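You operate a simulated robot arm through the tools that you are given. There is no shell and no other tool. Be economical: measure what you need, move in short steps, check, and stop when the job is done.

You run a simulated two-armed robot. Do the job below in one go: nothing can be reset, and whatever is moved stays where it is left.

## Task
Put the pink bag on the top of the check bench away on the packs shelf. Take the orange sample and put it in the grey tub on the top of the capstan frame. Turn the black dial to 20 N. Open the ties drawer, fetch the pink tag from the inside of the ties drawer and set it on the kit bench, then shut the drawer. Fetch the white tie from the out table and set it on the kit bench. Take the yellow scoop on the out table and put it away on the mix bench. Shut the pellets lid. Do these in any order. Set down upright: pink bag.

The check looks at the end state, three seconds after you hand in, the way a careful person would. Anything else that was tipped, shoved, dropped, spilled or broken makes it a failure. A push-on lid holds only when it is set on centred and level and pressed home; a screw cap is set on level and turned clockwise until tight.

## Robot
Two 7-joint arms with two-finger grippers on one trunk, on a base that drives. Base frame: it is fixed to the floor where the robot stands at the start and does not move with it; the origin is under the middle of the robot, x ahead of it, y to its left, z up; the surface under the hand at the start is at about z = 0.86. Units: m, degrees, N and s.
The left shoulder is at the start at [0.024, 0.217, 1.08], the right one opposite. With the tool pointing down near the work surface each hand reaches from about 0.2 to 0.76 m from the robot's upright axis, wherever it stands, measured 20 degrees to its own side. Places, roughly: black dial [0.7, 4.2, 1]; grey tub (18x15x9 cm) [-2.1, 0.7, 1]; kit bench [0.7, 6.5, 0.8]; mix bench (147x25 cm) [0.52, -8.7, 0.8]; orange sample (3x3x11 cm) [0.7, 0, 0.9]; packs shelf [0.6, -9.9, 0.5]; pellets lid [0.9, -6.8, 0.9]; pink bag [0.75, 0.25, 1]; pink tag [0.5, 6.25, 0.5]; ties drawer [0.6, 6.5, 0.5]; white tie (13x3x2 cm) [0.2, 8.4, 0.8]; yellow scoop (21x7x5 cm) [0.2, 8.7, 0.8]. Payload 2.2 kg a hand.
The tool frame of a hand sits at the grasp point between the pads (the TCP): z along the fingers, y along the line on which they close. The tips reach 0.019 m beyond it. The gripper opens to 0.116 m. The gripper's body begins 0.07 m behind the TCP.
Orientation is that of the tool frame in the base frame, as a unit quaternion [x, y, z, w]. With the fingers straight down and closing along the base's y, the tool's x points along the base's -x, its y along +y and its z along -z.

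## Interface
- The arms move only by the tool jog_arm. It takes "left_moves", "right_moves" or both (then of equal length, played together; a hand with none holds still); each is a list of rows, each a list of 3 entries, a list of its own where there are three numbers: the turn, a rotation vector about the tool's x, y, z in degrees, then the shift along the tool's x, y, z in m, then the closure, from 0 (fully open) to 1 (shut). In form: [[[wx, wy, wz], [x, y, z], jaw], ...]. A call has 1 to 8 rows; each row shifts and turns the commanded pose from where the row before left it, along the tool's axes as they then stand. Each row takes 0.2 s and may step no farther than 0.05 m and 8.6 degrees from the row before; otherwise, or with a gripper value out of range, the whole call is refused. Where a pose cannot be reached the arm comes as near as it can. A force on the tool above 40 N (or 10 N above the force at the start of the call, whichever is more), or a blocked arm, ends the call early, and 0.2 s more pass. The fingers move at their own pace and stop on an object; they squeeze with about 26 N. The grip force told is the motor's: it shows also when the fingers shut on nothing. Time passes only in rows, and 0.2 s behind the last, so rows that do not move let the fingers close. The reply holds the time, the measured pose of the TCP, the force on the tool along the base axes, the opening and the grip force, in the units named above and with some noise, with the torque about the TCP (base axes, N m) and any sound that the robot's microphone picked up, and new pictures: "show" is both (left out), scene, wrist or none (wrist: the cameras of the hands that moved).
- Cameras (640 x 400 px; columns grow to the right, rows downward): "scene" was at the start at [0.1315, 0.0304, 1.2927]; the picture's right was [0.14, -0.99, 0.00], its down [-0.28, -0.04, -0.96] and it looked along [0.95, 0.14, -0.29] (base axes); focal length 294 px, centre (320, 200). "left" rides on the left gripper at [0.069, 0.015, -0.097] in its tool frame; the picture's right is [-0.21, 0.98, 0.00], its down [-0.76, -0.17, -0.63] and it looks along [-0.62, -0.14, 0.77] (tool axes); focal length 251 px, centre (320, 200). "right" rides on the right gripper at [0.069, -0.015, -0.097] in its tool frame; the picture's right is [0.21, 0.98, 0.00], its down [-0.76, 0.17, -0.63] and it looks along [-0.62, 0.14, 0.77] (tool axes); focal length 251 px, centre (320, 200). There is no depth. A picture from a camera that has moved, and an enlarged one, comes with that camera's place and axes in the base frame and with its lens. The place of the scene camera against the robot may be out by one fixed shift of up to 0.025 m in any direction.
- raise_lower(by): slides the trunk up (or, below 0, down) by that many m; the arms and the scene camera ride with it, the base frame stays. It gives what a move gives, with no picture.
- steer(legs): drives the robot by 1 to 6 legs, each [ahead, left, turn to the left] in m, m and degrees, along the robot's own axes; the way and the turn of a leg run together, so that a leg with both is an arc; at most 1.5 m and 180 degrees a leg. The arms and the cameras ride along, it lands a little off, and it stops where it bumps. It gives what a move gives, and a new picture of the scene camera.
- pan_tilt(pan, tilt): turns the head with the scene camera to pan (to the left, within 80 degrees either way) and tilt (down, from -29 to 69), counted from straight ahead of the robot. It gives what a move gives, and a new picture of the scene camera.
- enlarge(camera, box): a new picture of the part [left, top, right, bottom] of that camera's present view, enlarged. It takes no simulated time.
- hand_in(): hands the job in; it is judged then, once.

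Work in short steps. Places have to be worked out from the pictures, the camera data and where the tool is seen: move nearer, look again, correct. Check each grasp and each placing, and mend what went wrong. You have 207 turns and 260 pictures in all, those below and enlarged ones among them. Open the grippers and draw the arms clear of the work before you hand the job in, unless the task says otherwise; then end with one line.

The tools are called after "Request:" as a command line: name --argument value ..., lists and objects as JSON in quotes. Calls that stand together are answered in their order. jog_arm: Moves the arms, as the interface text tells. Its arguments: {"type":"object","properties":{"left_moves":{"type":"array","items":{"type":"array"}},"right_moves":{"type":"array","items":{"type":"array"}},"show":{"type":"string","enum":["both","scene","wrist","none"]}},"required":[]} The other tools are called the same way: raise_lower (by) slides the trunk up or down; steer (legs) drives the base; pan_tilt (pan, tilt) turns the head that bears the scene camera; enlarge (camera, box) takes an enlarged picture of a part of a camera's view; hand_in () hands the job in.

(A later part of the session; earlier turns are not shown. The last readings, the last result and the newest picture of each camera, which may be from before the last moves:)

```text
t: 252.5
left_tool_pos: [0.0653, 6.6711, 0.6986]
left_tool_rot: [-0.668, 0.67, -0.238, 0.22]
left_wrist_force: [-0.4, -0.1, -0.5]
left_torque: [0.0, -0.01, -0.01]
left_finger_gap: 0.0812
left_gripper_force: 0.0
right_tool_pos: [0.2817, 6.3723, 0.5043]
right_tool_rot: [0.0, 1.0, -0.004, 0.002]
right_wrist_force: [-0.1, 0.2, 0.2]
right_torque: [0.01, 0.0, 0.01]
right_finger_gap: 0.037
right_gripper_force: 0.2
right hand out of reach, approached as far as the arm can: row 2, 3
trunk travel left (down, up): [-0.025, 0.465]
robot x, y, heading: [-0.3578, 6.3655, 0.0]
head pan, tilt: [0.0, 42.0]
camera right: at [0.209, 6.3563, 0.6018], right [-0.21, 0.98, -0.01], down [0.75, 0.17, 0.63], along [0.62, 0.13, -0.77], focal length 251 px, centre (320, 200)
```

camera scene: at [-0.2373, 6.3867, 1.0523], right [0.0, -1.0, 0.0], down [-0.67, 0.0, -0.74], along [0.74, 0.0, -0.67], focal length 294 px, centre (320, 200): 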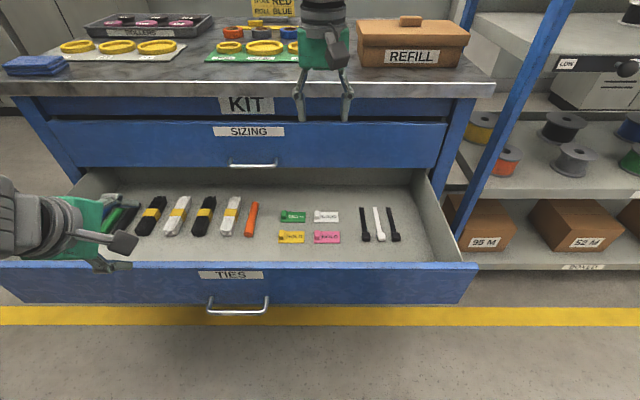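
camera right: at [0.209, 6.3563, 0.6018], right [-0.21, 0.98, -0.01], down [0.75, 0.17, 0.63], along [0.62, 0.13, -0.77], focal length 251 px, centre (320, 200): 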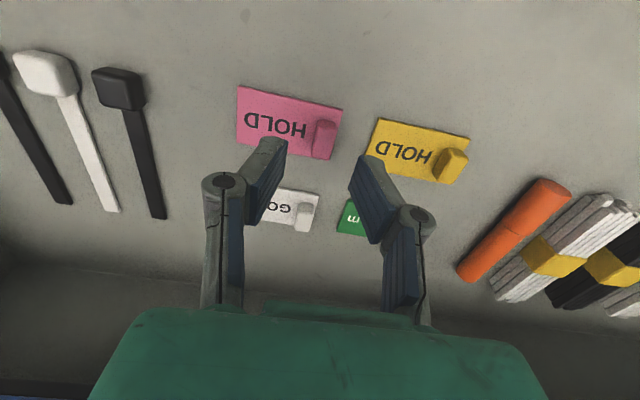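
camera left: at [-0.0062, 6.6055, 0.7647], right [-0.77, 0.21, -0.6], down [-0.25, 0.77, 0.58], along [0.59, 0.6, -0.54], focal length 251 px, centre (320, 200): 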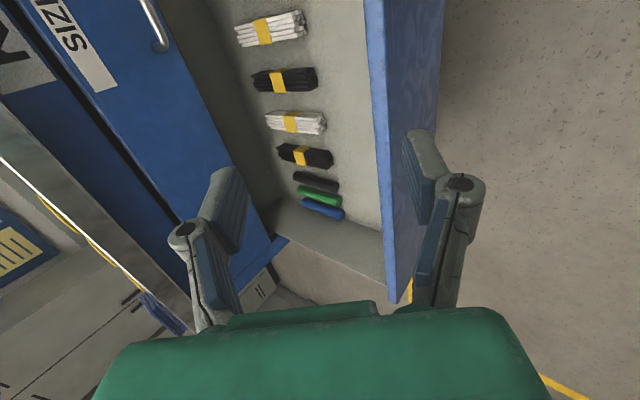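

Triangulation gives the block at (0.282, 6.374), top z≈0.455. The arm is near its limit, so I'll pull back 4 cm, lower the trunk 2 cm and drive 4 cm forward.

Request:
jog_arm --right_moves '[[[0, 0, 0], [0.04, 0, 0], 0.68], [[0, 0, 0], [0, 0, 0], 0.68]]' --show "none"

Request:
raise_lower --by -0.022

Request:
steer --legs '[[0.045, 0, 0]]'

```text
t: 253.1
left_tool_pos: [0.0655, 6.6712, 0.6976]
left_tool_rot: [-0.668, 0.669, -0.238, 0.221]
left_wrist_force: [0.7, -0.2, 0.3]
left_torque: [0.0, -0.05, -0.01]
left_finger_gap: 0.0811
left_gripper_force: 0.2
right_tool_pos: [0.28, 6.3735, 0.5043]
right_tool_rot: [0.0, 1.0, -0.005, 0.003]
right_wrist_force: [0.6, 0.0, -0.2]
right_torque: [0.02, -0.03, -0.01]
right_finger_gap: 0.0371
right_gripper_force: 0.1
right hand out of reach, approached as far as the arm can: row 1
trunk travel left (down, up): [-0.025, 0.465]
robot x, y, heading: [-0.3636, 6.3627, -0.1]
head pan, tilt: [0.0, 42.0]
```

```text
t: 253.8
left_tool_pos: [0.0652, 6.6712, 0.6752]
left_tool_rot: [-0.668, 0.67, -0.238, 0.221]
left_wrist_force: [-0.8, 0.0, 0.4]
left_torque: [-0.02, -0.02, -0.05]
left_finger_gap: 0.081
left_gripper_force: 0.1
right_tool_pos: [0.2798, 6.3724, 0.4828]
right_tool_rot: [0.0, 1.0, -0.006, 0.003]
right_wrist_force: [-0.3, 0.5, 0.3]
right_torque: [-0.01, -0.02, 0.01]
right_finger_gap: 0.0372
right_gripper_force: 0.0
trunk travel left (down, up): [-0.003, 0.487]
robot x, y, heading: [-0.3618, 6.3663, -0.4]
head pan, tilt: [0.0, 42.0]
```

```text
t: 254.7
left_tool_pos: [0.1099, 6.6712, 0.676]
left_tool_rot: [-0.668, 0.669, -0.238, 0.221]
left_wrist_force: [0.2, -0.7, -0.1]
left_torque: [-0.01, 0.02, -0.02]
left_finger_gap: 0.0812
left_gripper_force: 0.0
right_tool_pos: [0.3238, 6.3731, 0.4835]
right_tool_rot: [0.0, 1.0, -0.005, 0.003]
right_wrist_force: [-0.1, 0.1, -0.2]
right_torque: [-0.02, -0.02, 0.0]
right_finger_gap: 0.0371
right_gripper_force: 0.1
trunk travel left (down, up): [-0.003, 0.487]
robot x, y, heading: [-0.3129, 6.371, 0.3]
head pan, tilt: [0.0, 42.0]
camera scene: at [-0.193, 6.3857, 1.0303], right [0.0, -1.0, 0.0], down [-0.67, 0.0, -0.74], along [0.74, 0.0, -0.67], focal length 294 px, centre (320, 200)
```

scene: 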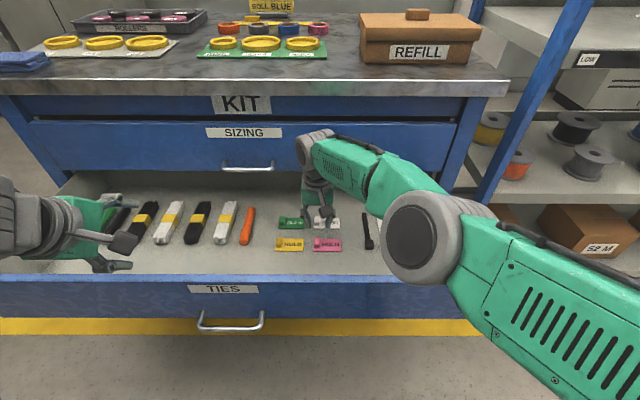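

I'll issue a hold to see where the commanded pose settles.

Request:
jog_arm --right_moves '[[[0, 0, 0], [0.01, 0, -0.01], 0.68], [[0, 0, 0], [0, 0, 0], 0.68]]' --show "none"

```text
t: 255.3
left_tool_pos: [0.1084, 6.6695, 0.6782]
left_tool_rot: [-0.668, 0.669, -0.238, 0.223]
left_wrist_force: [0.8, 1.0, -0.4]
left_torque: [-0.01, 0.0, 0.02]
left_finger_gap: 0.0814
left_gripper_force: 0.0
right_tool_pos: [0.3242, 6.3738, 0.4838]
right_tool_rot: [0.0, 1.0, -0.005, 0.004]
right_wrist_force: [-0.2, -1.2, -0.1]
right_torque: [0.01, -0.02, 0.03]
right_finger_gap: 0.0369
right_gripper_force: 0.0
right hand out of reach, approached as far as the arm can: row 1
trunk travel left (down, up): [-0.003, 0.487]
robot x, y, heading: [-0.3172, 6.3655, 0.1]
head pan, tilt: [0.0, 42.0]
```

No motion, so the arm is pinned at a limit. I'll raise it to see if it frees.

Request:
jog_arm --right_moves '[[[0, 0, 0], [0, 0, -0.03], 0.68], [[0, 0, 0], [0, 0, -0.02], 0.68], [[0, 0, 0], [0, 0, 0], 0.68]]' --show "none"

```text
t: 256.1
left_tool_pos: [0.1073, 6.6717, 0.6778]
left_tool_rot: [-0.667, 0.669, -0.238, 0.224]
left_wrist_force: [-0.2, -0.6, 0.4]
left_torque: [0.02, 0.02, 0.01]
left_finger_gap: 0.0811
left_gripper_force: 0.1
right_tool_pos: [0.3238, 6.3741, 0.5345]
right_tool_rot: [0.0, 1.0, -0.005, 0.004]
right_wrist_force: [0.6, 0.3, -1.0]
right_torque: [-0.01, 0.02, -0.05]
right_finger_gap: 0.0374
right_gripper_force: 0.0
trunk travel left (down, up): [-0.003, 0.487]
robot x, y, heading: [-0.317, 6.3649, -0.2]
head pan, tilt: [0.0, 42.0]
```

The limit seems to come from the arm's folding at this trunk height. I'll raise the trunk and try lowering the arm instead.

Request:
raise_lower --by 0.12

Request:
jog_arm --right_moves '[[[0, 0, 0], [0.0, 0, 0.035], 0.68], [[0, 0, 0], [0.01, 0, 0.035], 0.68], [[0, 0, 0], [0.01, 0, 0.035], 0.68], [[0, 0, 0], [0.01, 0, 0.035], 0.68], [[0, 0, 0], [0.01, 0, 0.02], 0.68], [[0, 0, 0], [0, 0, 0], 0.68]]' --show "none"

```text
t: 257.6
left_tool_pos: [0.1082, 6.6702, 0.7979]
left_tool_rot: [-0.667, 0.669, -0.238, 0.223]
left_wrist_force: [0.5, 0.6, 0.0]
left_torque: [-0.01, 0.0, -0.01]
left_finger_gap: 0.0812
left_gripper_force: 0.0
right_tool_pos: [0.3247, 6.3736, 0.654]
right_tool_rot: [-0.001, 1.0, -0.005, 0.003]
right_wrist_force: [0.1, -0.3, 0.7]
right_torque: [0.01, 0.01, 0.0]
right_finger_gap: 0.0373
right_gripper_force: 0.1
trunk travel left (down, up): [-0.123, 0.367]
robot x, y, heading: [-0.3101, 6.3684, -0.1]
head pan, tilt: [0.0, 42.0]
```

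```text
t: 259.0
left_tool_pos: [0.1076, 6.6724, 0.7981]
left_tool_rot: [-0.668, 0.669, -0.237, 0.223]
left_wrist_force: [-0.1, 0.4, 0.6]
left_torque: [0.02, 0.0, 0.01]
left_finger_gap: 0.0812
left_gripper_force: 0.0
right_tool_pos: [0.2823, 6.3689, 0.4912]
right_tool_rot: [0.0, 1.0, -0.005, 0.004]
right_wrist_force: [-0.5, 0.2, -0.3]
right_torque: [0.0, -0.02, 0.01]
right_finger_gap: 0.0369
right_gripper_force: 0.0
right hand out of reach, approached as far as the arm can: row 4
trunk travel left (down, up): [-0.123, 0.367]
robot x, y, heading: [-0.3141, 6.3701, 0.2]
head pan, tilt: [0.0, 42.0]
```

It's moving now. I'll align y and take a look before the final descent.

Request:
jog_arm --right_moves '[[[0, 0, 0], [0.0, 0.005, 0.012], 0.68], [[0, 0, 0], [0, 0, 0], 0.68]]' --show "wrist"

```text
t: 259.6
left_tool_pos: [0.1088, 6.6713, 0.7998]
left_tool_rot: [-0.667, 0.669, -0.239, 0.223]
left_wrist_force: [0.3, 0.6, 0.0]
left_torque: [0.0, 0.0, 0.0]
left_finger_gap: 0.0815
left_gripper_force: 0.0
right_tool_pos: [0.2812, 6.3722, 0.4858]
right_tool_rot: [0.001, 1.0, -0.004, 0.004]
right_wrist_force: [-0.9, -0.1, 0.5]
right_torque: [0.01, -0.03, 0.02]
right_finger_gap: 0.0372
right_gripper_force: 0.0
right hand out of reach, approached as far as the arm can: row 1
trunk travel left (down, up): [-0.123, 0.367]
robot x, y, heading: [-0.314, 6.3656, -0.1]
head pan, tilt: [0.0, 42.0]
camera right: at [0.2107, 6.3548, 0.5825], right [-0.21, 0.98, -0.01], down [0.75, 0.17, 0.64], along [0.62, 0.13, -0.77], focal length 251 px, centre (320, 200)
```

right: 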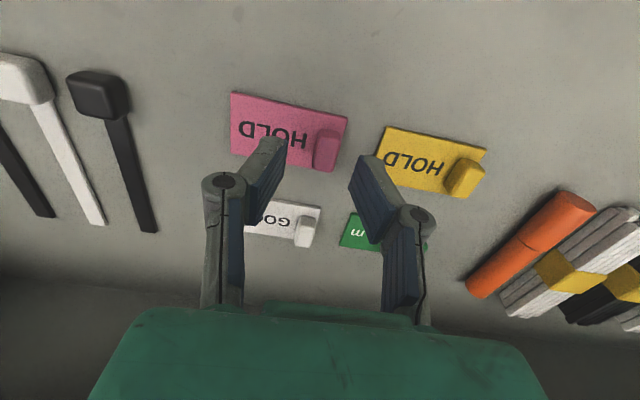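

It's aligned in x and y, but the limit returned. I'll raise the trunk a further 12 cm and descend with the arm.

Request:
raise_lower --by 0.12

Request:
jog_arm --right_moves '[[[0, 0, 0], [0.0, 0.001, 0.035], 0.68], [[0, 0, 0], [0.0, 0.001, 0.035], 0.68], [[0, 0, 0], [0, 0, 0.03], 0.68], [[0, 0, 0], [0, 0, 0.025], 0.68], [[0, 0, 0], [0, 0, 0.01], 0.68], [[0, 0, 0], [0, 0, 0], 0.68]]' --show "wrist"

```text
t: 261.1
left_tool_pos: [0.1073, 6.6706, 0.9177]
left_tool_rot: [-0.667, 0.669, -0.238, 0.223]
left_wrist_force: [0.2, 0.1, -0.4]
left_torque: [0.01, 0.01, 0.01]
left_finger_gap: 0.0812
left_gripper_force: 0.1
right_tool_pos: [0.2809, 6.3711, 0.6054]
right_tool_rot: [0.0, 1.0, -0.005, 0.004]
right_wrist_force: [0.2, -0.6, 0.5]
right_torque: [-0.02, 0.01, 0.02]
right_finger_gap: 0.0376
right_gripper_force: 0.1
trunk travel left (down, up): [-0.243, 0.247]
robot x, y, heading: [-0.3148, 6.3659, 0.3]
head pan, tilt: [0.0, 42.0]
```

```text
t: 262.5
left_tool_pos: [0.1072, 6.6691, 0.9179]
left_tool_rot: [-0.667, 0.669, -0.238, 0.224]
left_wrist_force: [-0.2, 0.1, 0.6]
left_torque: [0.0, -0.02, 0.0]
left_finger_gap: 0.0814
left_gripper_force: 0.0
right_tool_pos: [0.2316, 6.3382, 0.4999]
right_tool_rot: [0.0, 1.0, -0.004, 0.005]
right_wrist_force: [0.7, -0.1, 0.4]
right_torque: [0.02, 0.0, -0.01]
right_finger_gap: 0.0369
right_gripper_force: 0.1
right hand out of reach, approached as far as the arm can: row 1, 2, 3, 4, 5
trunk travel left (down, up): [-0.243, 0.247]
robot x, y, heading: [-0.3144, 6.3663, 0.1]
head pan, tilt: [0.0, 42.0]
camera right: at [0.1601, 6.3217, 0.5967], right [-0.22, 0.98, -0.01], down [0.75, 0.17, 0.64], along [0.62, 0.13, -0.77], focal length 251 px, centre (320, 200)
```

right: 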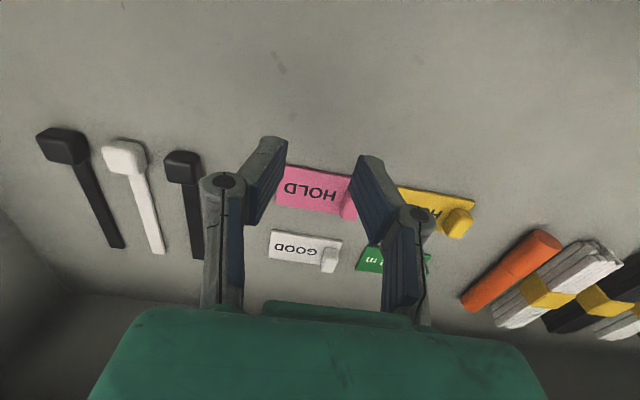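

The arm is simply stretched to its limit. I'll lift the hand, strafe left so the right shoulder lines up with the tag, and lower the trunk again.

Request:
jog_arm --right_moves '[[[0, 0, 0], [0, 0, -0.05], 0.68], [[0, 0, 0], [0, 0, -0.05], 0.68], [[0, 0, 0], [0, 0, -0.05], 0.68], [[0, 0, 0], [0, 0, -0.05], 0.68], [[0, 0, 0], [0, 0, 0], 0.68]]' --show "none"

Request:
steer --legs '[[0, 0.2, 0]]'

Request:
raise_lower --by -0.16

```text
t: 263.7
left_tool_pos: [0.1073, 6.6693, 0.9178]
left_tool_rot: [-0.668, 0.669, -0.237, 0.223]
left_wrist_force: [0.1, 0.3, 0.1]
left_torque: [-0.03, 0.02, 0.0]
left_finger_gap: 0.0812
left_gripper_force: 0.1
right_tool_pos: [0.2301, 6.3362, 0.7023]
right_tool_rot: [0.0, 1.0, -0.004, 0.002]
right_wrist_force: [0.0, 0.7, 0.4]
right_torque: [0.02, 0.01, 0.01]
right_finger_gap: 0.0374
right_gripper_force: 0.1
trunk travel left (down, up): [-0.243, 0.247]
robot x, y, heading: [-0.3151, 6.3669, 0.1]
head pan, tilt: [0.0, 42.0]
```

```text
t: 265.3
left_tool_pos: [0.1106, 6.8683, 0.9172]
left_tool_rot: [-0.666, 0.67, -0.239, 0.223]
left_wrist_force: [0.1, -0.2, -0.1]
left_torque: [0.0, -0.01, -0.02]
left_finger_gap: 0.0812
left_gripper_force: 0.1
right_tool_pos: [0.2308, 6.5326, 0.7028]
right_tool_rot: [0.003, 1.0, -0.004, 0.005]
right_wrist_force: [0.8, 0.5, 0.0]
right_torque: [-0.02, 0.01, 0.02]
right_finger_gap: 0.0372
right_gripper_force: 0.0
trunk travel left (down, up): [-0.243, 0.247]
robot x, y, heading: [-0.3173, 6.5629, -0.0]
head pan, tilt: [0.0, 42.0]
camera scene: at [-0.1925, 6.5828, 1.2705], right [0.0, -1.0, 0.0], down [-0.67, 0.0, -0.74], along [0.74, 0.0, -0.67], focal length 294 px, centre (320, 200)
```

scene: 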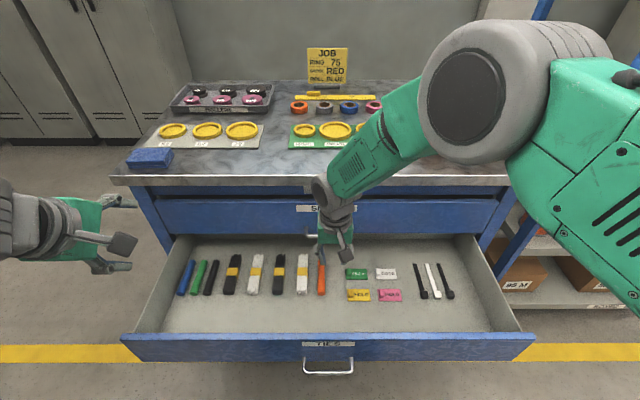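

```text
t: 267.1
left_tool_pos: [0.1064, 6.8669, 0.7591]
left_tool_rot: [-0.665, 0.671, -0.24, 0.224]
left_wrist_force: [0.2, 0.6, 0.1]
left_torque: [0.0, 0.0, 0.0]
left_finger_gap: 0.0813
left_gripper_force: 0.0
right_tool_pos: [0.229, 6.5323, 0.5443]
right_tool_rot: [0.002, 1.0, -0.003, 0.006]
right_wrist_force: [0.6, 0.9, 0.8]
right_torque: [0.01, -0.02, -0.01]
right_finger_gap: 0.0372
right_gripper_force: 0.1
trunk travel left (down, up): [-0.083, 0.407]
robot x, y, heading: [-0.3157, 6.5663, 0.0]
head pan, tilt: [0.0, 42.0]
```

Now I'll move the hand above the tag.

Request:
jog_arm --right_moves '[[[0, 0, 0], [-0.013, -0.04, 0.0], 0.68], [[0, 0, 0], [-0.013, -0.04, 0.0], 0.68], [[0, 0, 0], [-0.013, -0.04, 0.01], 0.68], [[0, 0, 0], [-0.012, -0.038, 0.02], 0.68], [[0, 0, 0], [0, 0, 0.02], 0.68], [[0, 0, 0], [0, 0, 0], 0.68]]' --show "wrist"

```text
t: 268.5
left_tool_pos: [0.1066, 6.8678, 0.7593]
left_tool_rot: [-0.666, 0.671, -0.24, 0.223]
left_wrist_force: [0.1, -0.6, 0.0]
left_torque: [0.0, 0.01, 0.02]
left_finger_gap: 0.0812
left_gripper_force: 0.2
right_tool_pos: [0.2813, 6.3735, 0.4975]
right_tool_rot: [0.001, 1.0, -0.003, 0.006]
right_wrist_force: [0.8, -0.4, -1.0]
right_torque: [0.01, -0.03, -0.05]
right_finger_gap: 0.0369
right_gripper_force: 0.1
trunk travel left (down, up): [-0.083, 0.407]
robot x, y, heading: [-0.3157, 6.5659, -0.4]
head pan, tilt: [0.0, 42.0]
camera right: at [0.2103, 6.3574, 0.5926], right [-0.21, 0.98, -0.01], down [0.75, 0.17, 0.64], along [0.63, 0.13, -0.77], focal length 251 px, centre (320, 200)
```

right: 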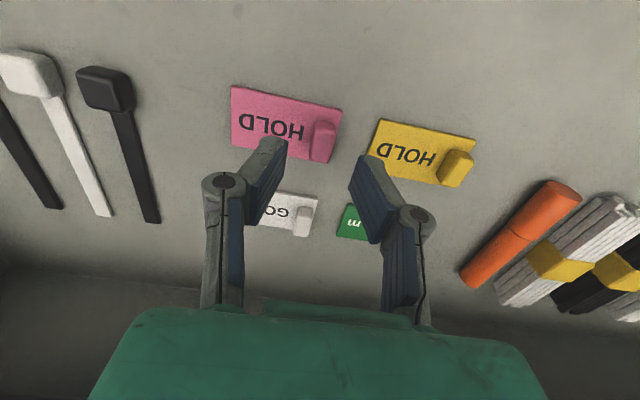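

Aligned. I'll descend 3 cm and check.

Request:
jog_arm --right_moves '[[[0, 0, 0], [0.001, 0, 0.015], 0.74], [[0, 0, 0], [0, 0, 0.015], 0.74], [[0, 0, 0], [0, 0, 0], 0.74]]' --show "wrist"

Request:
enlarge --camera "right" --box '[220, 80, 420, 205]'

```text
t: 269.3
left_tool_pos: [0.1073, 6.867, 0.7598]
left_tool_rot: [-0.665, 0.67, -0.24, 0.225]
left_wrist_force: [0.2, -0.3, 0.3]
left_torque: [-0.02, 0.01, -0.02]
left_finger_gap: 0.0812
left_gripper_force: 0.1
right_tool_pos: [0.28, 6.3735, 0.4645]
right_tool_rot: [0.002, 1.0, -0.004, 0.005]
right_wrist_force: [-0.3, 0.1, -0.2]
right_torque: [0.03, -0.02, 0.01]
right_finger_gap: 0.03
right_gripper_force: 0.0
trunk travel left (down, up): [-0.083, 0.407]
robot x, y, heading: [-0.3154, 6.566, -0.3]
head pan, tilt: [0.0, 42.0]
camera right: at [0.2083, 6.3576, 0.5615], right [-0.21, 0.98, -0.01], down [0.75, 0.17, 0.64], along [0.63, 0.13, -0.77], focal length 251 px, centre (320, 200)
```

right: 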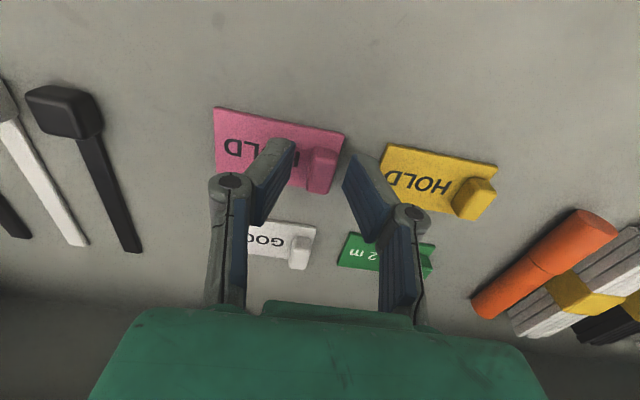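

```text
3.20 times, centred on (320, 142) of right
camera zoom: at [0.2083, 6.3576, 0.5615], right [-0.21, 0.98, -0.01], down [0.75, 0.17, 0.64], along [0.63, 0.13, -0.77], focal length 805 px, centre (320, 384)
```

zoom: 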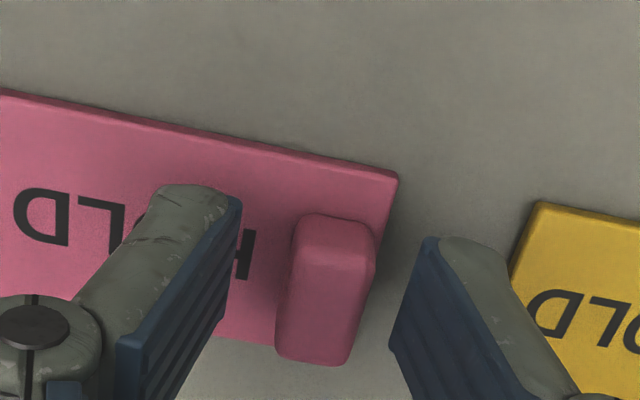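

The block is centred between the tips, with its top about at tip height. I'll descend 1.2 cm more and close.

Request:
jog_arm --right_moves '[[[0, 0, 0], [0, 0, 0.006], 0.74], [[0, 0, 0], [0, 0, 0.006], 0.74], [[0, 0, 0], [0, 0, 0], 0.74], [[0, 0, 0], [0, 0, 0], 1], [[0, 0, 0], [0, 0, 0], 1]]' --show "wrist"

```text
t: 270.5
left_tool_pos: [0.1071, 6.8663, 0.7601]
left_tool_rot: [-0.666, 0.67, -0.24, 0.224]
left_wrist_force: [0.1, -0.2, 1.0]
left_torque: [0.03, -0.04, -0.01]
left_finger_gap: 0.0812
left_gripper_force: 0.1
right_tool_pos: [0.2794, 6.3741, 0.4537]
right_tool_rot: [0.002, 1.0, -0.004, 0.005]
right_wrist_force: [0.3, -0.2, 0.1]
right_torque: [-0.05, 0.01, 0.03]
right_finger_gap: 0.0138
right_gripper_force: 25.8
trunk travel left (down, up): [-0.083, 0.407]
robot x, y, heading: [-0.315, 6.5673, -0.4]
head pan, tilt: [0.0, 42.0]
camera right: at [0.2081, 6.358, 0.5501], right [-0.21, 0.98, -0.01], down [0.75, 0.17, 0.64], along [0.63, 0.13, -0.77], focal length 251 px, centre (320, 200)
```

right: 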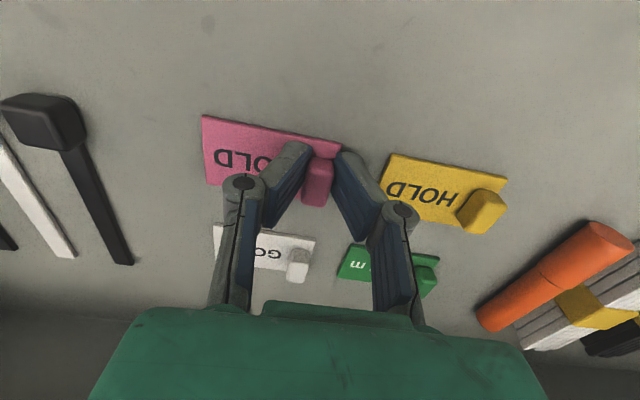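

The block is gripped at 13.8 mm. I'll lift it straight up.

Request:
jog_arm --right_moves '[[[0, 0, 0], [0, 0, -0.02], 1], [[0, 0, 0], [0, 0, -0.03], 1], [[0, 0, 0], [0.01, 0, -0.04], 1], [[0, 0, 0], [0.02, 0, -0.04], 1], [[0, 0, 0], [0.03, 0, -0.035], 1], [[0, 0, 0], [0.03, 0, -0.03], 1], [[0, 0, 0], [0, 0, 0], 1]]' --show "both"

```text
t: 272.1
left_tool_pos: [0.1075, 6.8661, 0.7586]
left_tool_rot: [-0.666, 0.671, -0.239, 0.223]
left_wrist_force: [0.4, 0.3, 1.2]
left_torque: [0.02, 0.01, 0.02]
left_finger_gap: 0.0811
left_gripper_force: 0.1
right_tool_pos: [0.1865, 6.3755, 0.6489]
right_tool_rot: [0.002, 1.0, -0.004, 0.006]
right_wrist_force: [-0.5, -0.6, -0.4]
right_torque: [-0.02, 0.0, -0.01]
right_finger_gap: 0.0138
right_gripper_force: 25.9
trunk travel left (down, up): [-0.083, 0.407]
robot x, y, heading: [-0.3155, 6.5645, -0.2]
head pan, tilt: [0.0, 42.0]
camera scene: at [-0.193, 6.5831, 1.1104], right [0.0, -1.0, 0.0], down [-0.67, 0.0, -0.74], along [0.74, 0.0, -0.67], focal length 294 px, centre (320, 200)
camera right: at [0.1145, 6.3597, 0.745], right [-0.21, 0.98, -0.01], down [0.75, 0.17, 0.64], along [0.63, 0.13, -0.77], focal length 251 px, centre (320, 200)
```

scene: 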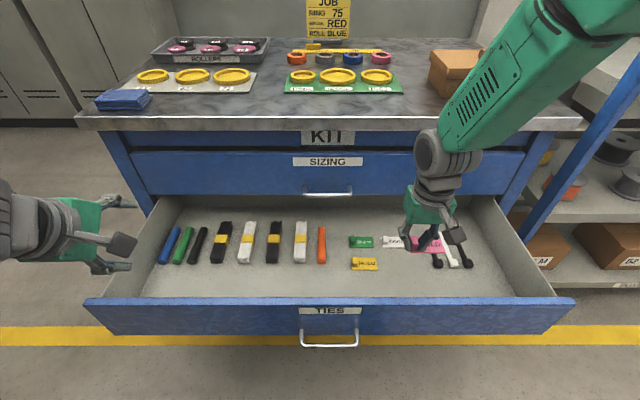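
right: 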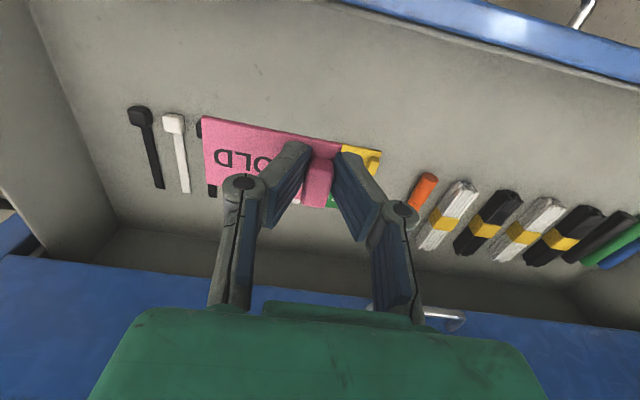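

The tag is held and the other tags are undisturbed. I'll back up a little so the left arm can get in front of the drawer face to push it shut, and raise the tag hand.

Request:
steer --legs '[[-0.13, -0.05, 0]]'

Request:
jog_arm --left_moves '[[[0, 0, 0], [0.033, 0.01, 0.0], 0.6], [[0, 0, 0], [0.033, 0.01, 0.0], 1], [[0, 0, 0], [0.033, 0.01, 0.0], 1], [[0, 0, 0], [0.033, 0.01, 0.0], 1], [[0, 0, 0], [0.033, 0.01, 0.01], 1], [[0, 0, 0], [0.033, 0.01, 0.01], 1], [[0, 0, 0], [0.033, 0.01, 0.01], 1], [[0, 0, 0], [0.033, 0.01, 0.01], 1]]' --right_moves '[[[0, 0, 0], [0, 0, -0.04], 1], [[0, 0, 0], [0, 0, -0.045], 1], [[0, 0, 0], [0, 0, -0.045], 1], [[0, 0, 0], [0, 0, -0.045], 1], [[0, 0, 0], [0, 0, -0.045], 1], [[0, 0, 0], [0, 0, -0.045], 1], [[0, 0, 0], [0, 0, -0.045], 1], [[0, 0, 0], [0, 0, -0.045], 1]]' --show "scene"

```text
t: 273.4
left_tool_pos: [-0.0241, 6.8181, 0.7592]
left_tool_rot: [-0.665, 0.671, -0.241, 0.223]
left_wrist_force: [-0.6, 0.1, 0.6]
left_torque: [-0.03, 0.02, -0.02]
left_finger_gap: 0.0813
left_gripper_force: 0.0
right_tool_pos: [0.0533, 6.327, 0.6509]
right_tool_rot: [0.003, 1.0, -0.005, 0.007]
right_wrist_force: [0.2, 0.7, 0.4]
right_torque: [-0.05, 0.0, 0.01]
right_finger_gap: 0.014
right_gripper_force: 26.4
trunk travel left (down, up): [-0.083, 0.407]
robot x, y, heading: [-0.4467, 6.5203, -0.5]
head pan, tilt: [0.0, 42.0]
camera scene: at [-0.3256, 6.5388, 1.1107], right [-0.01, -1.0, 0.01], down [-0.67, 0.0, -0.74], along [0.74, -0.01, -0.67], focal length 294 px, centre (320, 200)
```

scene: 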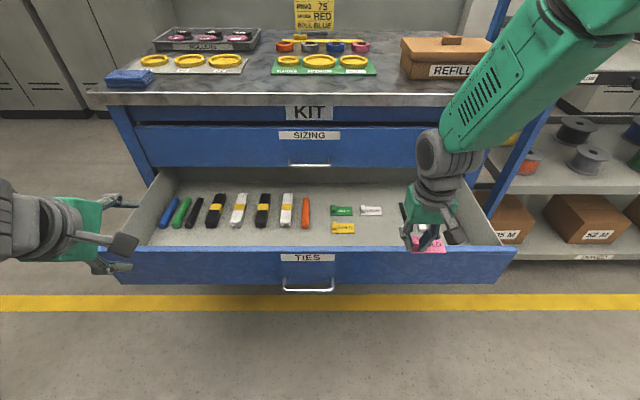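

```text
t: 275.2
left_tool_pos: [-0.0474, 6.5457, 0.6824]
left_tool_rot: [-0.663, 0.672, -0.239, 0.227]
left_wrist_force: [0.3, -0.3, -0.3]
left_torque: [0.01, 0.0, 0.01]
left_finger_gap: 0.0
left_gripper_force: 25.8
left hand out of reach, approached as far as the arm can: row 1, 2
right_tool_pos: [0.0475, 6.3207, 1.003]
right_tool_rot: [0.004, 1.0, -0.001, 0.007]
right_wrist_force: [-0.1, -0.6, -0.2]
right_torque: [0.02, -0.02, 0.0]
right_finger_gap: 0.0138
right_gripper_force: 25.3
trunk travel left (down, up): [-0.083, 0.407]
robot x, y, heading: [-0.4462, 6.5154, -0.4]
head pan, tilt: [0.0, 42.0]
camera scene: at [-0.3253, 6.5281, 1.1106], right [-0.01, -1.0, 0.0], down [-0.67, 0.01, -0.74], along [0.74, 0.0, -0.67], focal length 294 px, centre (320, 200)
```

scene: 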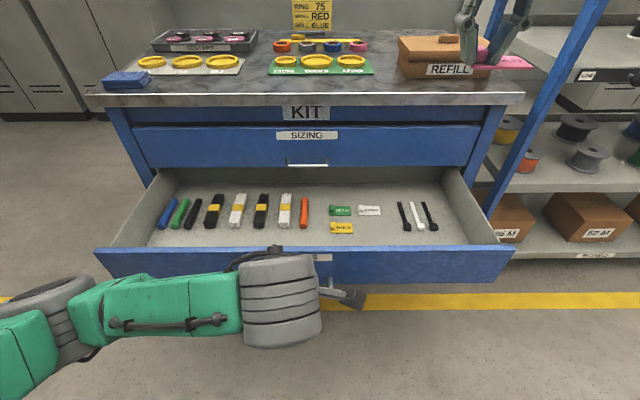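

The left fist is ahead of the face but high. I'll lower it to z≈0.53.

Request:
jog_arm --left_moves '[[[0, 0, 0], [0, 0.019, 0.035], 1], [[0, 0, 0], [0, 0.019, 0.035], 1], [[0, 0, 0], [0, 0.019, 0.035], 1], [[0, 0, 0], [0, 0.019, 0.035], 1], [[0, 0, 0], [0, 0, 0], 1]]' --show "both"

```text
t: 276.4
left_tool_pos: [0.0283, 6.5579, 0.5725]
left_tool_rot: [-0.663, 0.676, -0.233, 0.221]
left_wrist_force: [0.6, -0.2, -0.7]
left_torque: [-0.01, 0.0, -0.02]
left_finger_gap: 0.0
left_gripper_force: 25.5
left hand out of reach, approached as far as the arm can: row 1, 2, 3, 4
right_tool_pos: [0.0495, 6.3243, 1.0029]
right_tool_rot: [0.003, 1.0, -0.002, 0.008]
right_wrist_force: [-0.4, 0.1, 0.3]
right_torque: [0.0, 0.01, -0.01]
right_finger_gap: 0.0134
right_gripper_force: 25.3
trunk travel left (down, up): [-0.083, 0.407]
robot x, y, heading: [-0.4462, 6.5197, -0.3]
head pan, tilt: [0.0, 42.0]
camera scene: at [-0.3246, 6.5314, 1.1106], right [-0.01, -1.0, 0.0], down [-0.67, 0.01, -0.74], along [0.74, -0.01, -0.67], focal length 294 px, centre (320, 200)
camera left: at [-0.0441, 6.4908, 0.6403], right [-0.77, 0.23, -0.6], down [-0.24, 0.77, 0.59], along [0.59, 0.6, -0.54], focal length 251 px, centre (320, 200)
```

scene: 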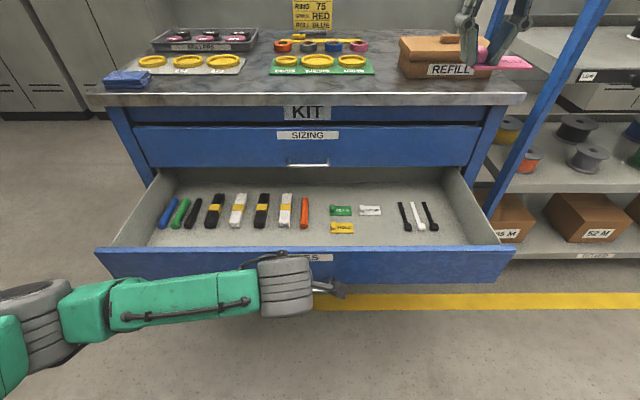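
left: 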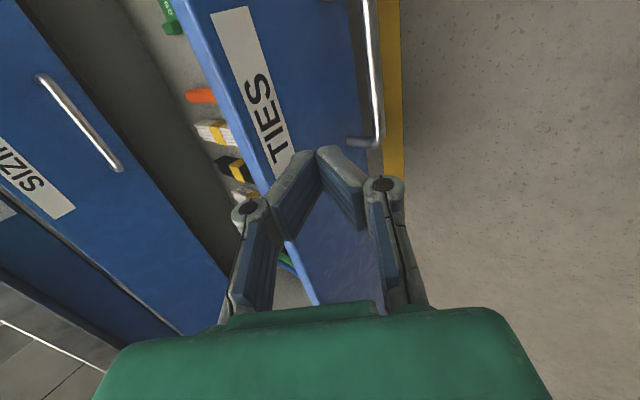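

The tip is level with the top edge of the face, so I'll lower the trunk 4.5 cm and raise the tag hand to compensate.

Request:
raise_lower --by -0.05

Request:
jog_arm --right_moves '[[[0, 0, 0], [0, 0, -0.04], 1], [[0, 0, 0], [0, 0, -0.04], 1], [[0, 0, 0], [0, 0, -0.02], 1]]' --show "none"

Request:
steer --legs '[[0.12, 0, 0]]'

```text
t: 277.4
left_tool_pos: [0.0282, 6.5568, 0.524]
left_tool_rot: [-0.664, 0.675, -0.234, 0.221]
left_wrist_force: [-1.3, -0.8, 0.4]
left_torque: [0.0, 0.01, -0.01]
left_finger_gap: 0.0
left_gripper_force: 26.1
right_tool_pos: [0.0482, 6.3242, 0.9532]
right_tool_rot: [0.003, 1.0, -0.001, 0.008]
right_wrist_force: [0.1, -0.3, 0.1]
right_torque: [-0.01, -0.01, 0.01]
right_finger_gap: 0.0139
right_gripper_force: 26.2
trunk travel left (down, up): [-0.033, 0.457]
robot x, y, heading: [-0.4476, 6.5179, -0.5]
head pan, tilt: [0.0, 42.0]
```

```text
t: 278.2
left_tool_pos: [0.0276, 6.5585, 0.5223]
left_tool_rot: [-0.663, 0.676, -0.235, 0.221]
left_wrist_force: [-0.5, 0.5, -0.8]
left_torque: [-0.01, 0.02, 0.02]
left_finger_gap: 0.0
left_gripper_force: 25.6
right_tool_pos: [0.0465, 6.3219, 1.0516]
right_tool_rot: [0.003, 1.0, -0.001, 0.007]
right_wrist_force: [0.2, -0.4, 0.0]
right_torque: [0.01, 0.0, -0.03]
right_finger_gap: 0.0138
right_gripper_force: 26.4
trunk travel left (down, up): [-0.033, 0.457]
robot x, y, heading: [-0.4426, 6.5179, -0.7]
head pan, tilt: [0.0, 42.0]
```

```text
t: 279.4
left_tool_pos: [0.1493, 6.5561, 0.5217]
left_tool_rot: [-0.662, 0.678, -0.233, 0.22]
left_wrist_force: [0.5, -0.3, -0.1]
left_torque: [-0.01, 0.0, 0.0]
left_finger_gap: 0.0
left_gripper_force: 26.1
right_tool_pos: [0.1669, 6.3203, 1.0514]
right_tool_rot: [0.006, 1.0, -0.001, 0.006]
right_wrist_force: [1.1, 0.3, -0.6]
right_torque: [0.02, 0.03, 0.02]
right_finger_gap: 0.0137
right_gripper_force: 26.0
trunk travel left (down, up): [-0.033, 0.457]
robot x, y, heading: [-0.331, 6.5176, -0.8]
head pan, tilt: [0.0, 42.0]
camera scene: at [-0.2034, 6.5302, 1.0603], right [-0.01, -1.0, 0.0], down [-0.67, 0.01, -0.74], along [0.74, -0.01, -0.67], focal length 294 px, centre (320, 200)
```

scene: 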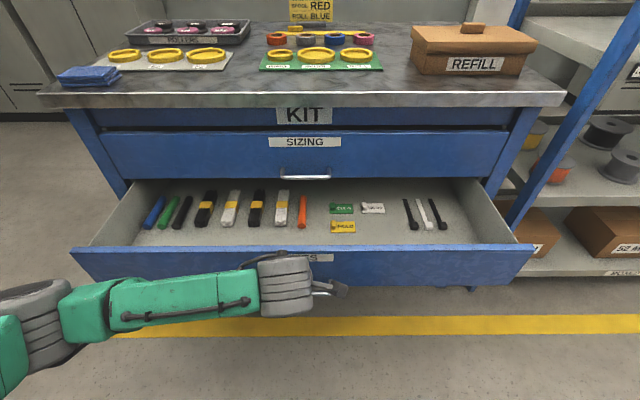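

The drawer is closing. The fist would meet the SIZING handle later, so I'll shift the push point left to y≈6.70 first.

Request:
jog_arm --left_moves '[[[0, 0, 0], [0, 0.0155, -0.0126], 1], [[0, 0, 0], [-0.037, 0, 0], 1], [[0, 0, 0], [-0.037, 0, 0], 1], [[0, 0, 0], [-0.037, 0, 0], 1], [[0, 0, 0], [-0.037, 0, 0], 1], [[0, 0, 0], [0, 0, 0], 1]]' --show "none"

Request:
steer --legs '[[0.2, 0, 0.5]]'

```text
t: 280.8
left_tool_pos: [0.138, 6.7064, 0.5309]
left_tool_rot: [-0.662, 0.677, -0.235, 0.221]
left_wrist_force: [0.1, -0.6, 0.4]
left_torque: [0.01, 0.01, 0.03]
left_finger_gap: 0.0
left_gripper_force: 25.8
left hand out of reach, approached as far as the arm can: row 1
right_tool_pos: [0.1638, 6.3198, 1.052]
right_tool_rot: [0.005, 1.0, -0.001, 0.008]
right_wrist_force: [-0.5, -0.4, 0.0]
right_torque: [-0.01, 0.03, -0.02]
right_finger_gap: 0.0138
right_gripper_force: 26.1
trunk travel left (down, up): [-0.033, 0.457]
robot x, y, heading: [-0.3238, 6.5173, -0.7]
head pan, tilt: [0.0, 42.0]
```

```text
t: 282.4
left_tool_pos: [0.3405, 6.7064, 0.5307]
left_tool_rot: [-0.664, 0.675, -0.235, 0.222]
left_wrist_force: [0.3, 0.6, -1.2]
left_torque: [0.01, 0.0, 0.0]
left_finger_gap: 0.0001
left_gripper_force: 25.6
right_tool_pos: [0.3698, 6.3232, 1.053]
right_tool_rot: [0.002, 1.0, 0.0, 0.008]
right_wrist_force: [0.5, 0.8, -1.0]
right_torque: [0.0, 0.06, 0.0]
right_finger_gap: 0.0137
right_gripper_force: 26.1
trunk travel left (down, up): [-0.033, 0.457]
robot x, y, heading: [-0.1221, 6.5128, -0.2]
head pan, tilt: [0.0, 42.0]
camera scene: at [-0.0016, 6.5308, 1.0604], right [0.0, -1.0, 0.0], down [-0.67, 0.0, -0.74], along [0.74, 0.0, -0.67], focal length 294 px, centre (320, 200)
```

scene: 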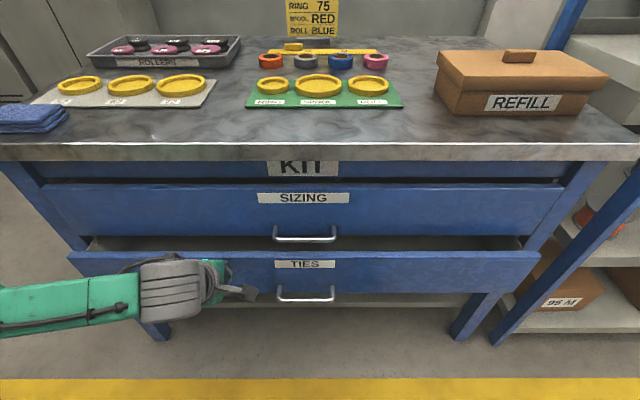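

About 6–7 cm remains. I'll finish the push by driving on.

Request:
steer --legs '[[0.075, 0, 0]]'

```text
t: 283.5
left_tool_pos: [0.398, 6.7056, 0.535]
left_tool_rot: [-0.664, 0.674, -0.234, 0.222]
left_wrist_force: [-0.4, 0.2, -0.1]
left_torque: [-0.01, 0.0, -0.03]
left_finger_gap: 0.0001
left_gripper_force: 25.9
right_tool_pos: [0.4244, 6.3222, 1.0559]
right_tool_rot: [0.003, 1.0, -0.001, 0.012]
right_wrist_force: [-0.8, 0.0, 0.7]
right_torque: [-0.01, -0.03, -0.01]
right_finger_gap: 0.0135
right_gripper_force: 26.1
trunk travel left (down, up): [-0.033, 0.457]
robot x, y, heading: [-0.0573, 6.5109, -0.3]
head pan, tilt: [0.0, 42.0]
stopped in leg 1: the force on the tool passed its limit at 68 N (the readings are from after the stop); the commanded pose is now the measured one
camera scene: at [0.0615, 6.5303, 1.0606], right [0.0, -1.0, 0.0], down [-0.67, 0.0, -0.74], along [0.74, 0.0, -0.67], focal length 294 px, centre (320, 200)
```

scene: 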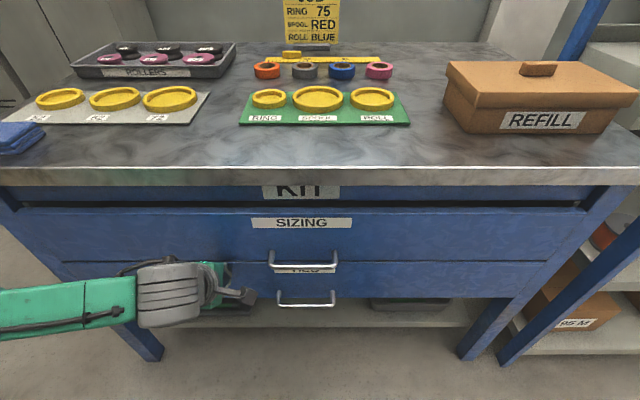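

The drawer has hit its stop and the fronts look flush. I'll back off 15 cm, raise the trunk and check that it's fully shut.

Request:
steer --legs '[[-0.15, 0, 0]]'

Request:
raise_lower --by 0.2

Request:
enlarge --camera "scene" --box '[0, 0, 640, 400]'

```text
t: 284.9
left_tool_pos: [0.2519, 6.7076, 0.5348]
left_tool_rot: [-0.664, 0.675, -0.234, 0.222]
left_wrist_force: [-0.2, 0.1, 0.2]
left_torque: [0.0, 0.0, 0.0]
left_finger_gap: 0.0
left_gripper_force: 25.6
right_tool_pos: [0.2789, 6.3209, 1.0565]
right_tool_rot: [0.002, 1.0, -0.001, 0.011]
right_wrist_force: [-1.2, -0.4, -0.3]
right_torque: [0.0, -0.04, 0.0]
right_finger_gap: 0.014
right_gripper_force: 25.7
trunk travel left (down, up): [-0.033, 0.457]
robot x, y, heading: [-0.2038, 6.5129, -0.5]
head pan, tilt: [0.0, 42.0]
camera scene: at [-0.0848, 6.5312, 1.0608], right [-0.01, -1.0, 0.0], down [-0.67, 0.0, -0.74], along [0.74, 0.0, -0.67], focal length 294 px, centre (320, 200)
```

scene: 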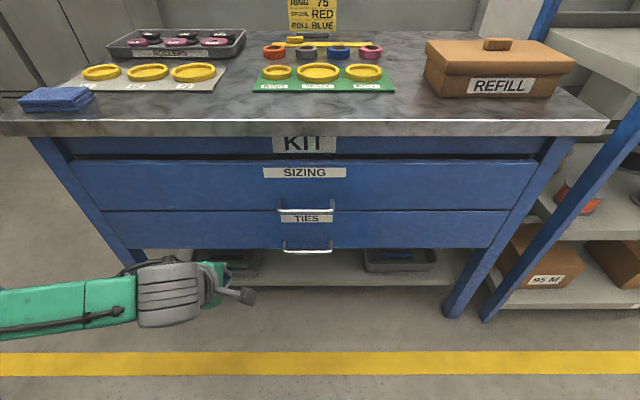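

```text
t: 287.0
left_tool_pos: [0.251, 6.708, 0.7342]
left_tool_rot: [-0.663, 0.675, -0.234, 0.222]
left_wrist_force: [-0.1, 0.1, 0.0]
left_torque: [0.03, 0.0, 0.0]
left_finger_gap: 0.0002
left_gripper_force: 26.0
right_tool_pos: [0.2779, 6.3224, 1.2574]
right_tool_rot: [0.003, 1.0, -0.001, 0.012]
right_wrist_force: [-0.3, 1.2, 0.9]
right_torque: [0.0, -0.01, -0.01]
right_finger_gap: 0.0137
right_gripper_force: 26.2
trunk travel left (down, up): [-0.233, 0.257]
robot x, y, heading: [-0.2036, 6.5173, -0.4]
head pan, tilt: [0.0, 42.0]
```

```text
1.00 times, centred on (320, 200) of scene (not enlarged: the box is as wide or as high as the picture)
camera zoom: at [-0.0829, 6.5313, 1.2605], right [-0.01, -1.0, 0.0], down [-0.67, 0.0, -0.74], along [0.74, 0.0, -0.67], focal length 294 px, centre (320, 200)
```

zoom: 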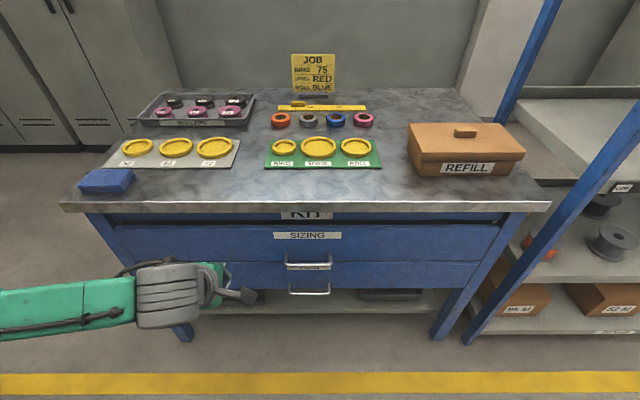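

The drawer is shut as it was originally. I'll lift the left hand well above the bench while lowering the tag hand partway.

Request:
jog_arm --left_moves '[[[0, 0, 0], [0, -0.025, -0.031], 1], [[0, 0, 0], [0, -0.025, -0.031], 1], [[0, 0, 0], [0, -0.025, -0.031], 1], [[0, 0, 0], [0, -0.025, -0.031], 0.5], [[0, 0, 0], [0, -0.025, -0.031], 0.3], [[0, 0, 0], [0, -0.025, -0.031], 0], [[0, 0, 0], [0, -0.025, -0.031], 0], [[0, 0, 0], [0, -0.02, -0.025], 0]]' --right_moves '[[[0, 0, 0], [0, 0.01, 0.025], 1], [[0, 0, 0], [0, 0.01, 0.025], 1], [[0, 0, 0], [0, 0.01, 0.025], 1], [[0, 0, 0], [0, 0.01, 0.025], 1], [[0, 0, 0], [0, 0.01, 0.025], 1], [[0, 0, 0], [0, 0.01, 0.025], 1], [[0, 0, 0], [0, 0.01, 0.02], 1], [[0, 0, 0], [0, 0.01, 0.02], 1]]' --show "none"

Request:
steer --legs '[[0.17, 0, 0.4]]'

Request:
jog_arm --right_moves '[[[0, 0, 0], [-0.013, 0, 0.025], 1], [[0, 0, 0], [-0.013, 0, 0.03], 1], [[0, 0, 0], [0, 0, 0.03], 1], [[0, 0, 0], [0, 0, 0.03], 1], [[0, 0, 0], [0, 0, 0], 1]]' --show "both"

```text
t: 288.8
left_tool_pos: [0.2575, 6.7106, 1.0467]
left_tool_rot: [-0.663, 0.675, -0.235, 0.223]
left_wrist_force: [0.2, -0.1, 0.0]
left_torque: [0.02, 0.05, -0.02]
left_finger_gap: 0.1162
left_gripper_force: 0.1
right_tool_pos: [0.2815, 6.4007, 1.0669]
right_tool_rot: [0.003, 1.0, -0.001, 0.012]
right_wrist_force: [0.4, 0.0, 0.6]
right_torque: [0.02, 0.03, 0.0]
right_finger_gap: 0.0138
right_gripper_force: 25.9
trunk travel left (down, up): [-0.233, 0.257]
robot x, y, heading: [-0.2028, 6.5149, -0.2]
head pan, tilt: [0.0, 42.0]
```

```text
t: 290.3
left_tool_pos: [0.4269, 6.7106, 1.0465]
left_tool_rot: [-0.663, 0.675, -0.234, 0.223]
left_wrist_force: [0.4, 0.2, 0.3]
left_torque: [-0.02, -0.03, -0.01]
left_finger_gap: 0.1161
left_gripper_force: 0.1
right_tool_pos: [0.4528, 6.4031, 1.067]
right_tool_rot: [0.001, 1.0, -0.001, 0.012]
right_wrist_force: [0.0, -0.1, 0.8]
right_torque: [-0.01, 0.07, 0.01]
right_finger_gap: 0.0136
right_gripper_force: 26.1
trunk travel left (down, up): [-0.233, 0.257]
robot x, y, heading: [-0.0385, 6.5164, -0.4]
head pan, tilt: [0.0, 42.0]
camera scene: at [0.0871, 6.5318, 1.2605], right [0.0, -1.0, 0.0], down [-0.67, 0.0, -0.74], along [0.74, 0.0, -0.67], focal length 294 px, centre (320, 200)
```

scene: 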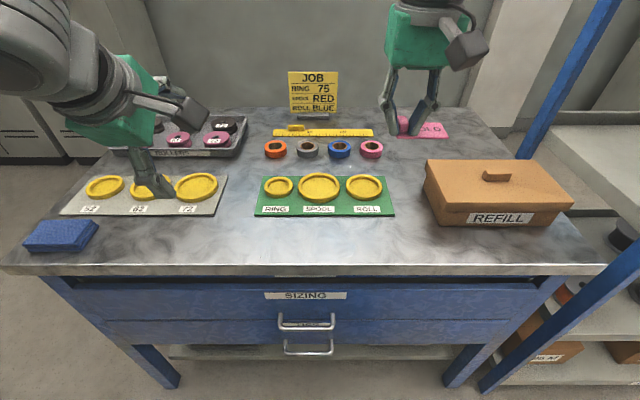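

```text
t: 291.5
left_tool_pos: [0.424, 6.7098, 1.0477]
left_tool_rot: [-0.663, 0.674, -0.235, 0.224]
left_wrist_force: [0.3, 0.0, 0.1]
left_torque: [-0.01, -0.01, 0.0]
left_finger_gap: 0.1162
left_gripper_force: 0.1
right_tool_pos: [0.4762, 6.4, 0.9548]
right_tool_rot: [0.002, 1.0, 0.0, 0.013]
right_wrist_force: [-0.3, -0.1, 0.2]
right_torque: [0.02, -0.01, 0.0]
right_finger_gap: 0.0136
right_gripper_force: 26.2
trunk travel left (down, up): [-0.233, 0.257]
robot x, y, heading: [-0.0394, 6.5097, -0.3]
head pan, tilt: [0.0, 42.0]
camera scene: at [0.0864, 6.5316, 1.2606], right [0.0, -1.0, 0.0], down [-0.67, 0.0, -0.74], along [0.74, 0.0, -0.67], focal length 294 px, centre (320, 200)
camera right: at [0.4037, 6.3829, 1.0493], right [-0.21, 0.98, -0.01], down [0.74, 0.16, 0.65], along [0.64, 0.13, -0.76], focal length 251 px, centre (320, 200)
```

scene: 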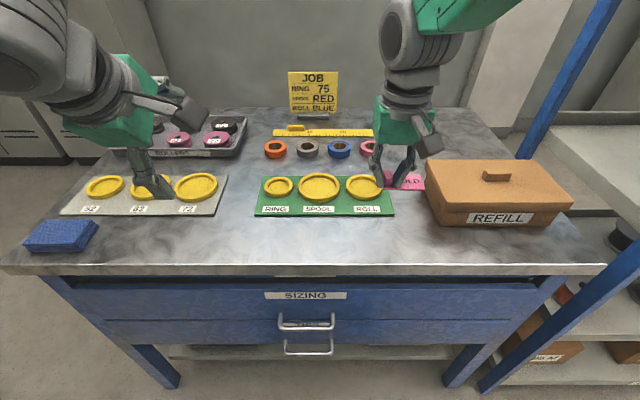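
right: 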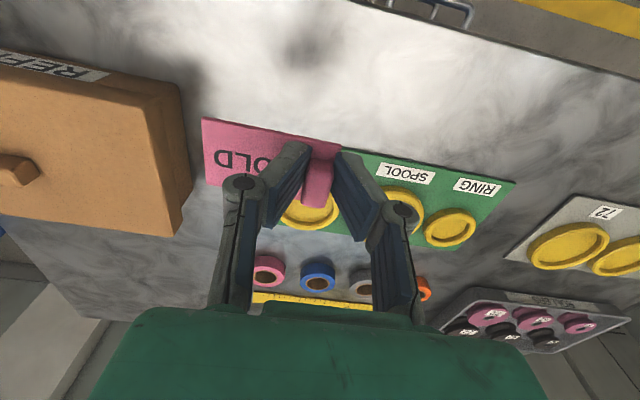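

The spot below is free, ahead of the green board and clear of REFILL. I'll descend toward the bench surface.

Request:
jog_arm --right_moves '[[[0, 0, 0], [0, 0, 0.03], 1], [[0, 0, 0], [0, 0, 0.03], 1], [[0, 0, 0], [0, 0, 0.025], 1], [[0, 0, 0], [0, 0, 0.01], 1], [[0, 0, 0], [0, 0, 0], 1]]' --show "both"

```text
t: 292.7
left_tool_pos: [0.4241, 6.7087, 1.0469]
left_tool_rot: [-0.663, 0.675, -0.234, 0.223]
left_wrist_force: [0.5, 0.0, 0.5]
left_torque: [0.02, 0.03, -0.01]
left_finger_gap: 0.1161
left_gripper_force: 0.0
right_tool_pos: [0.4804, 6.4015, 0.8578]
right_tool_rot: [0.002, 1.0, 0.0, 0.012]
right_wrist_force: [0.2, -0.5, -0.3]
right_torque: [0.03, 0.01, -0.02]
right_finger_gap: 0.0138
right_gripper_force: 25.9
trunk travel left (down, up): [-0.233, 0.257]
robot x, y, heading: [-0.0324, 6.5127, -0.3]
head pan, tilt: [0.0, 42.0]
camera scene: at [0.0871, 6.5317, 1.2605], right [0.0, -1.0, 0.0], down [-0.67, 0.0, -0.74], along [0.74, 0.0, -0.67], focal length 294 px, centre (320, 200)
camera right: at [0.4079, 6.3843, 0.9531], right [-0.21, 0.98, -0.01], down [0.74, 0.16, 0.65], along [0.64, 0.13, -0.76], focal length 251 px, centre (320, 200)
```

scene: 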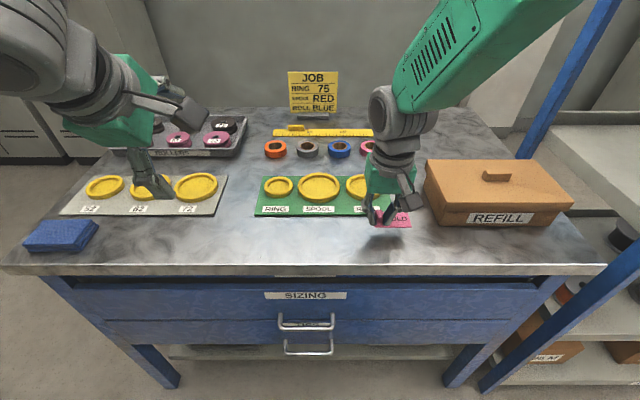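
right: 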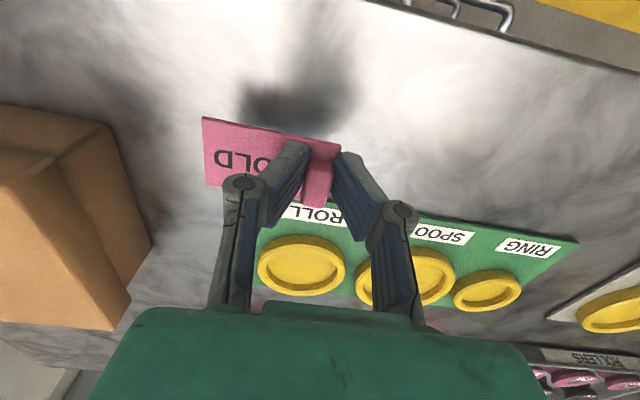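

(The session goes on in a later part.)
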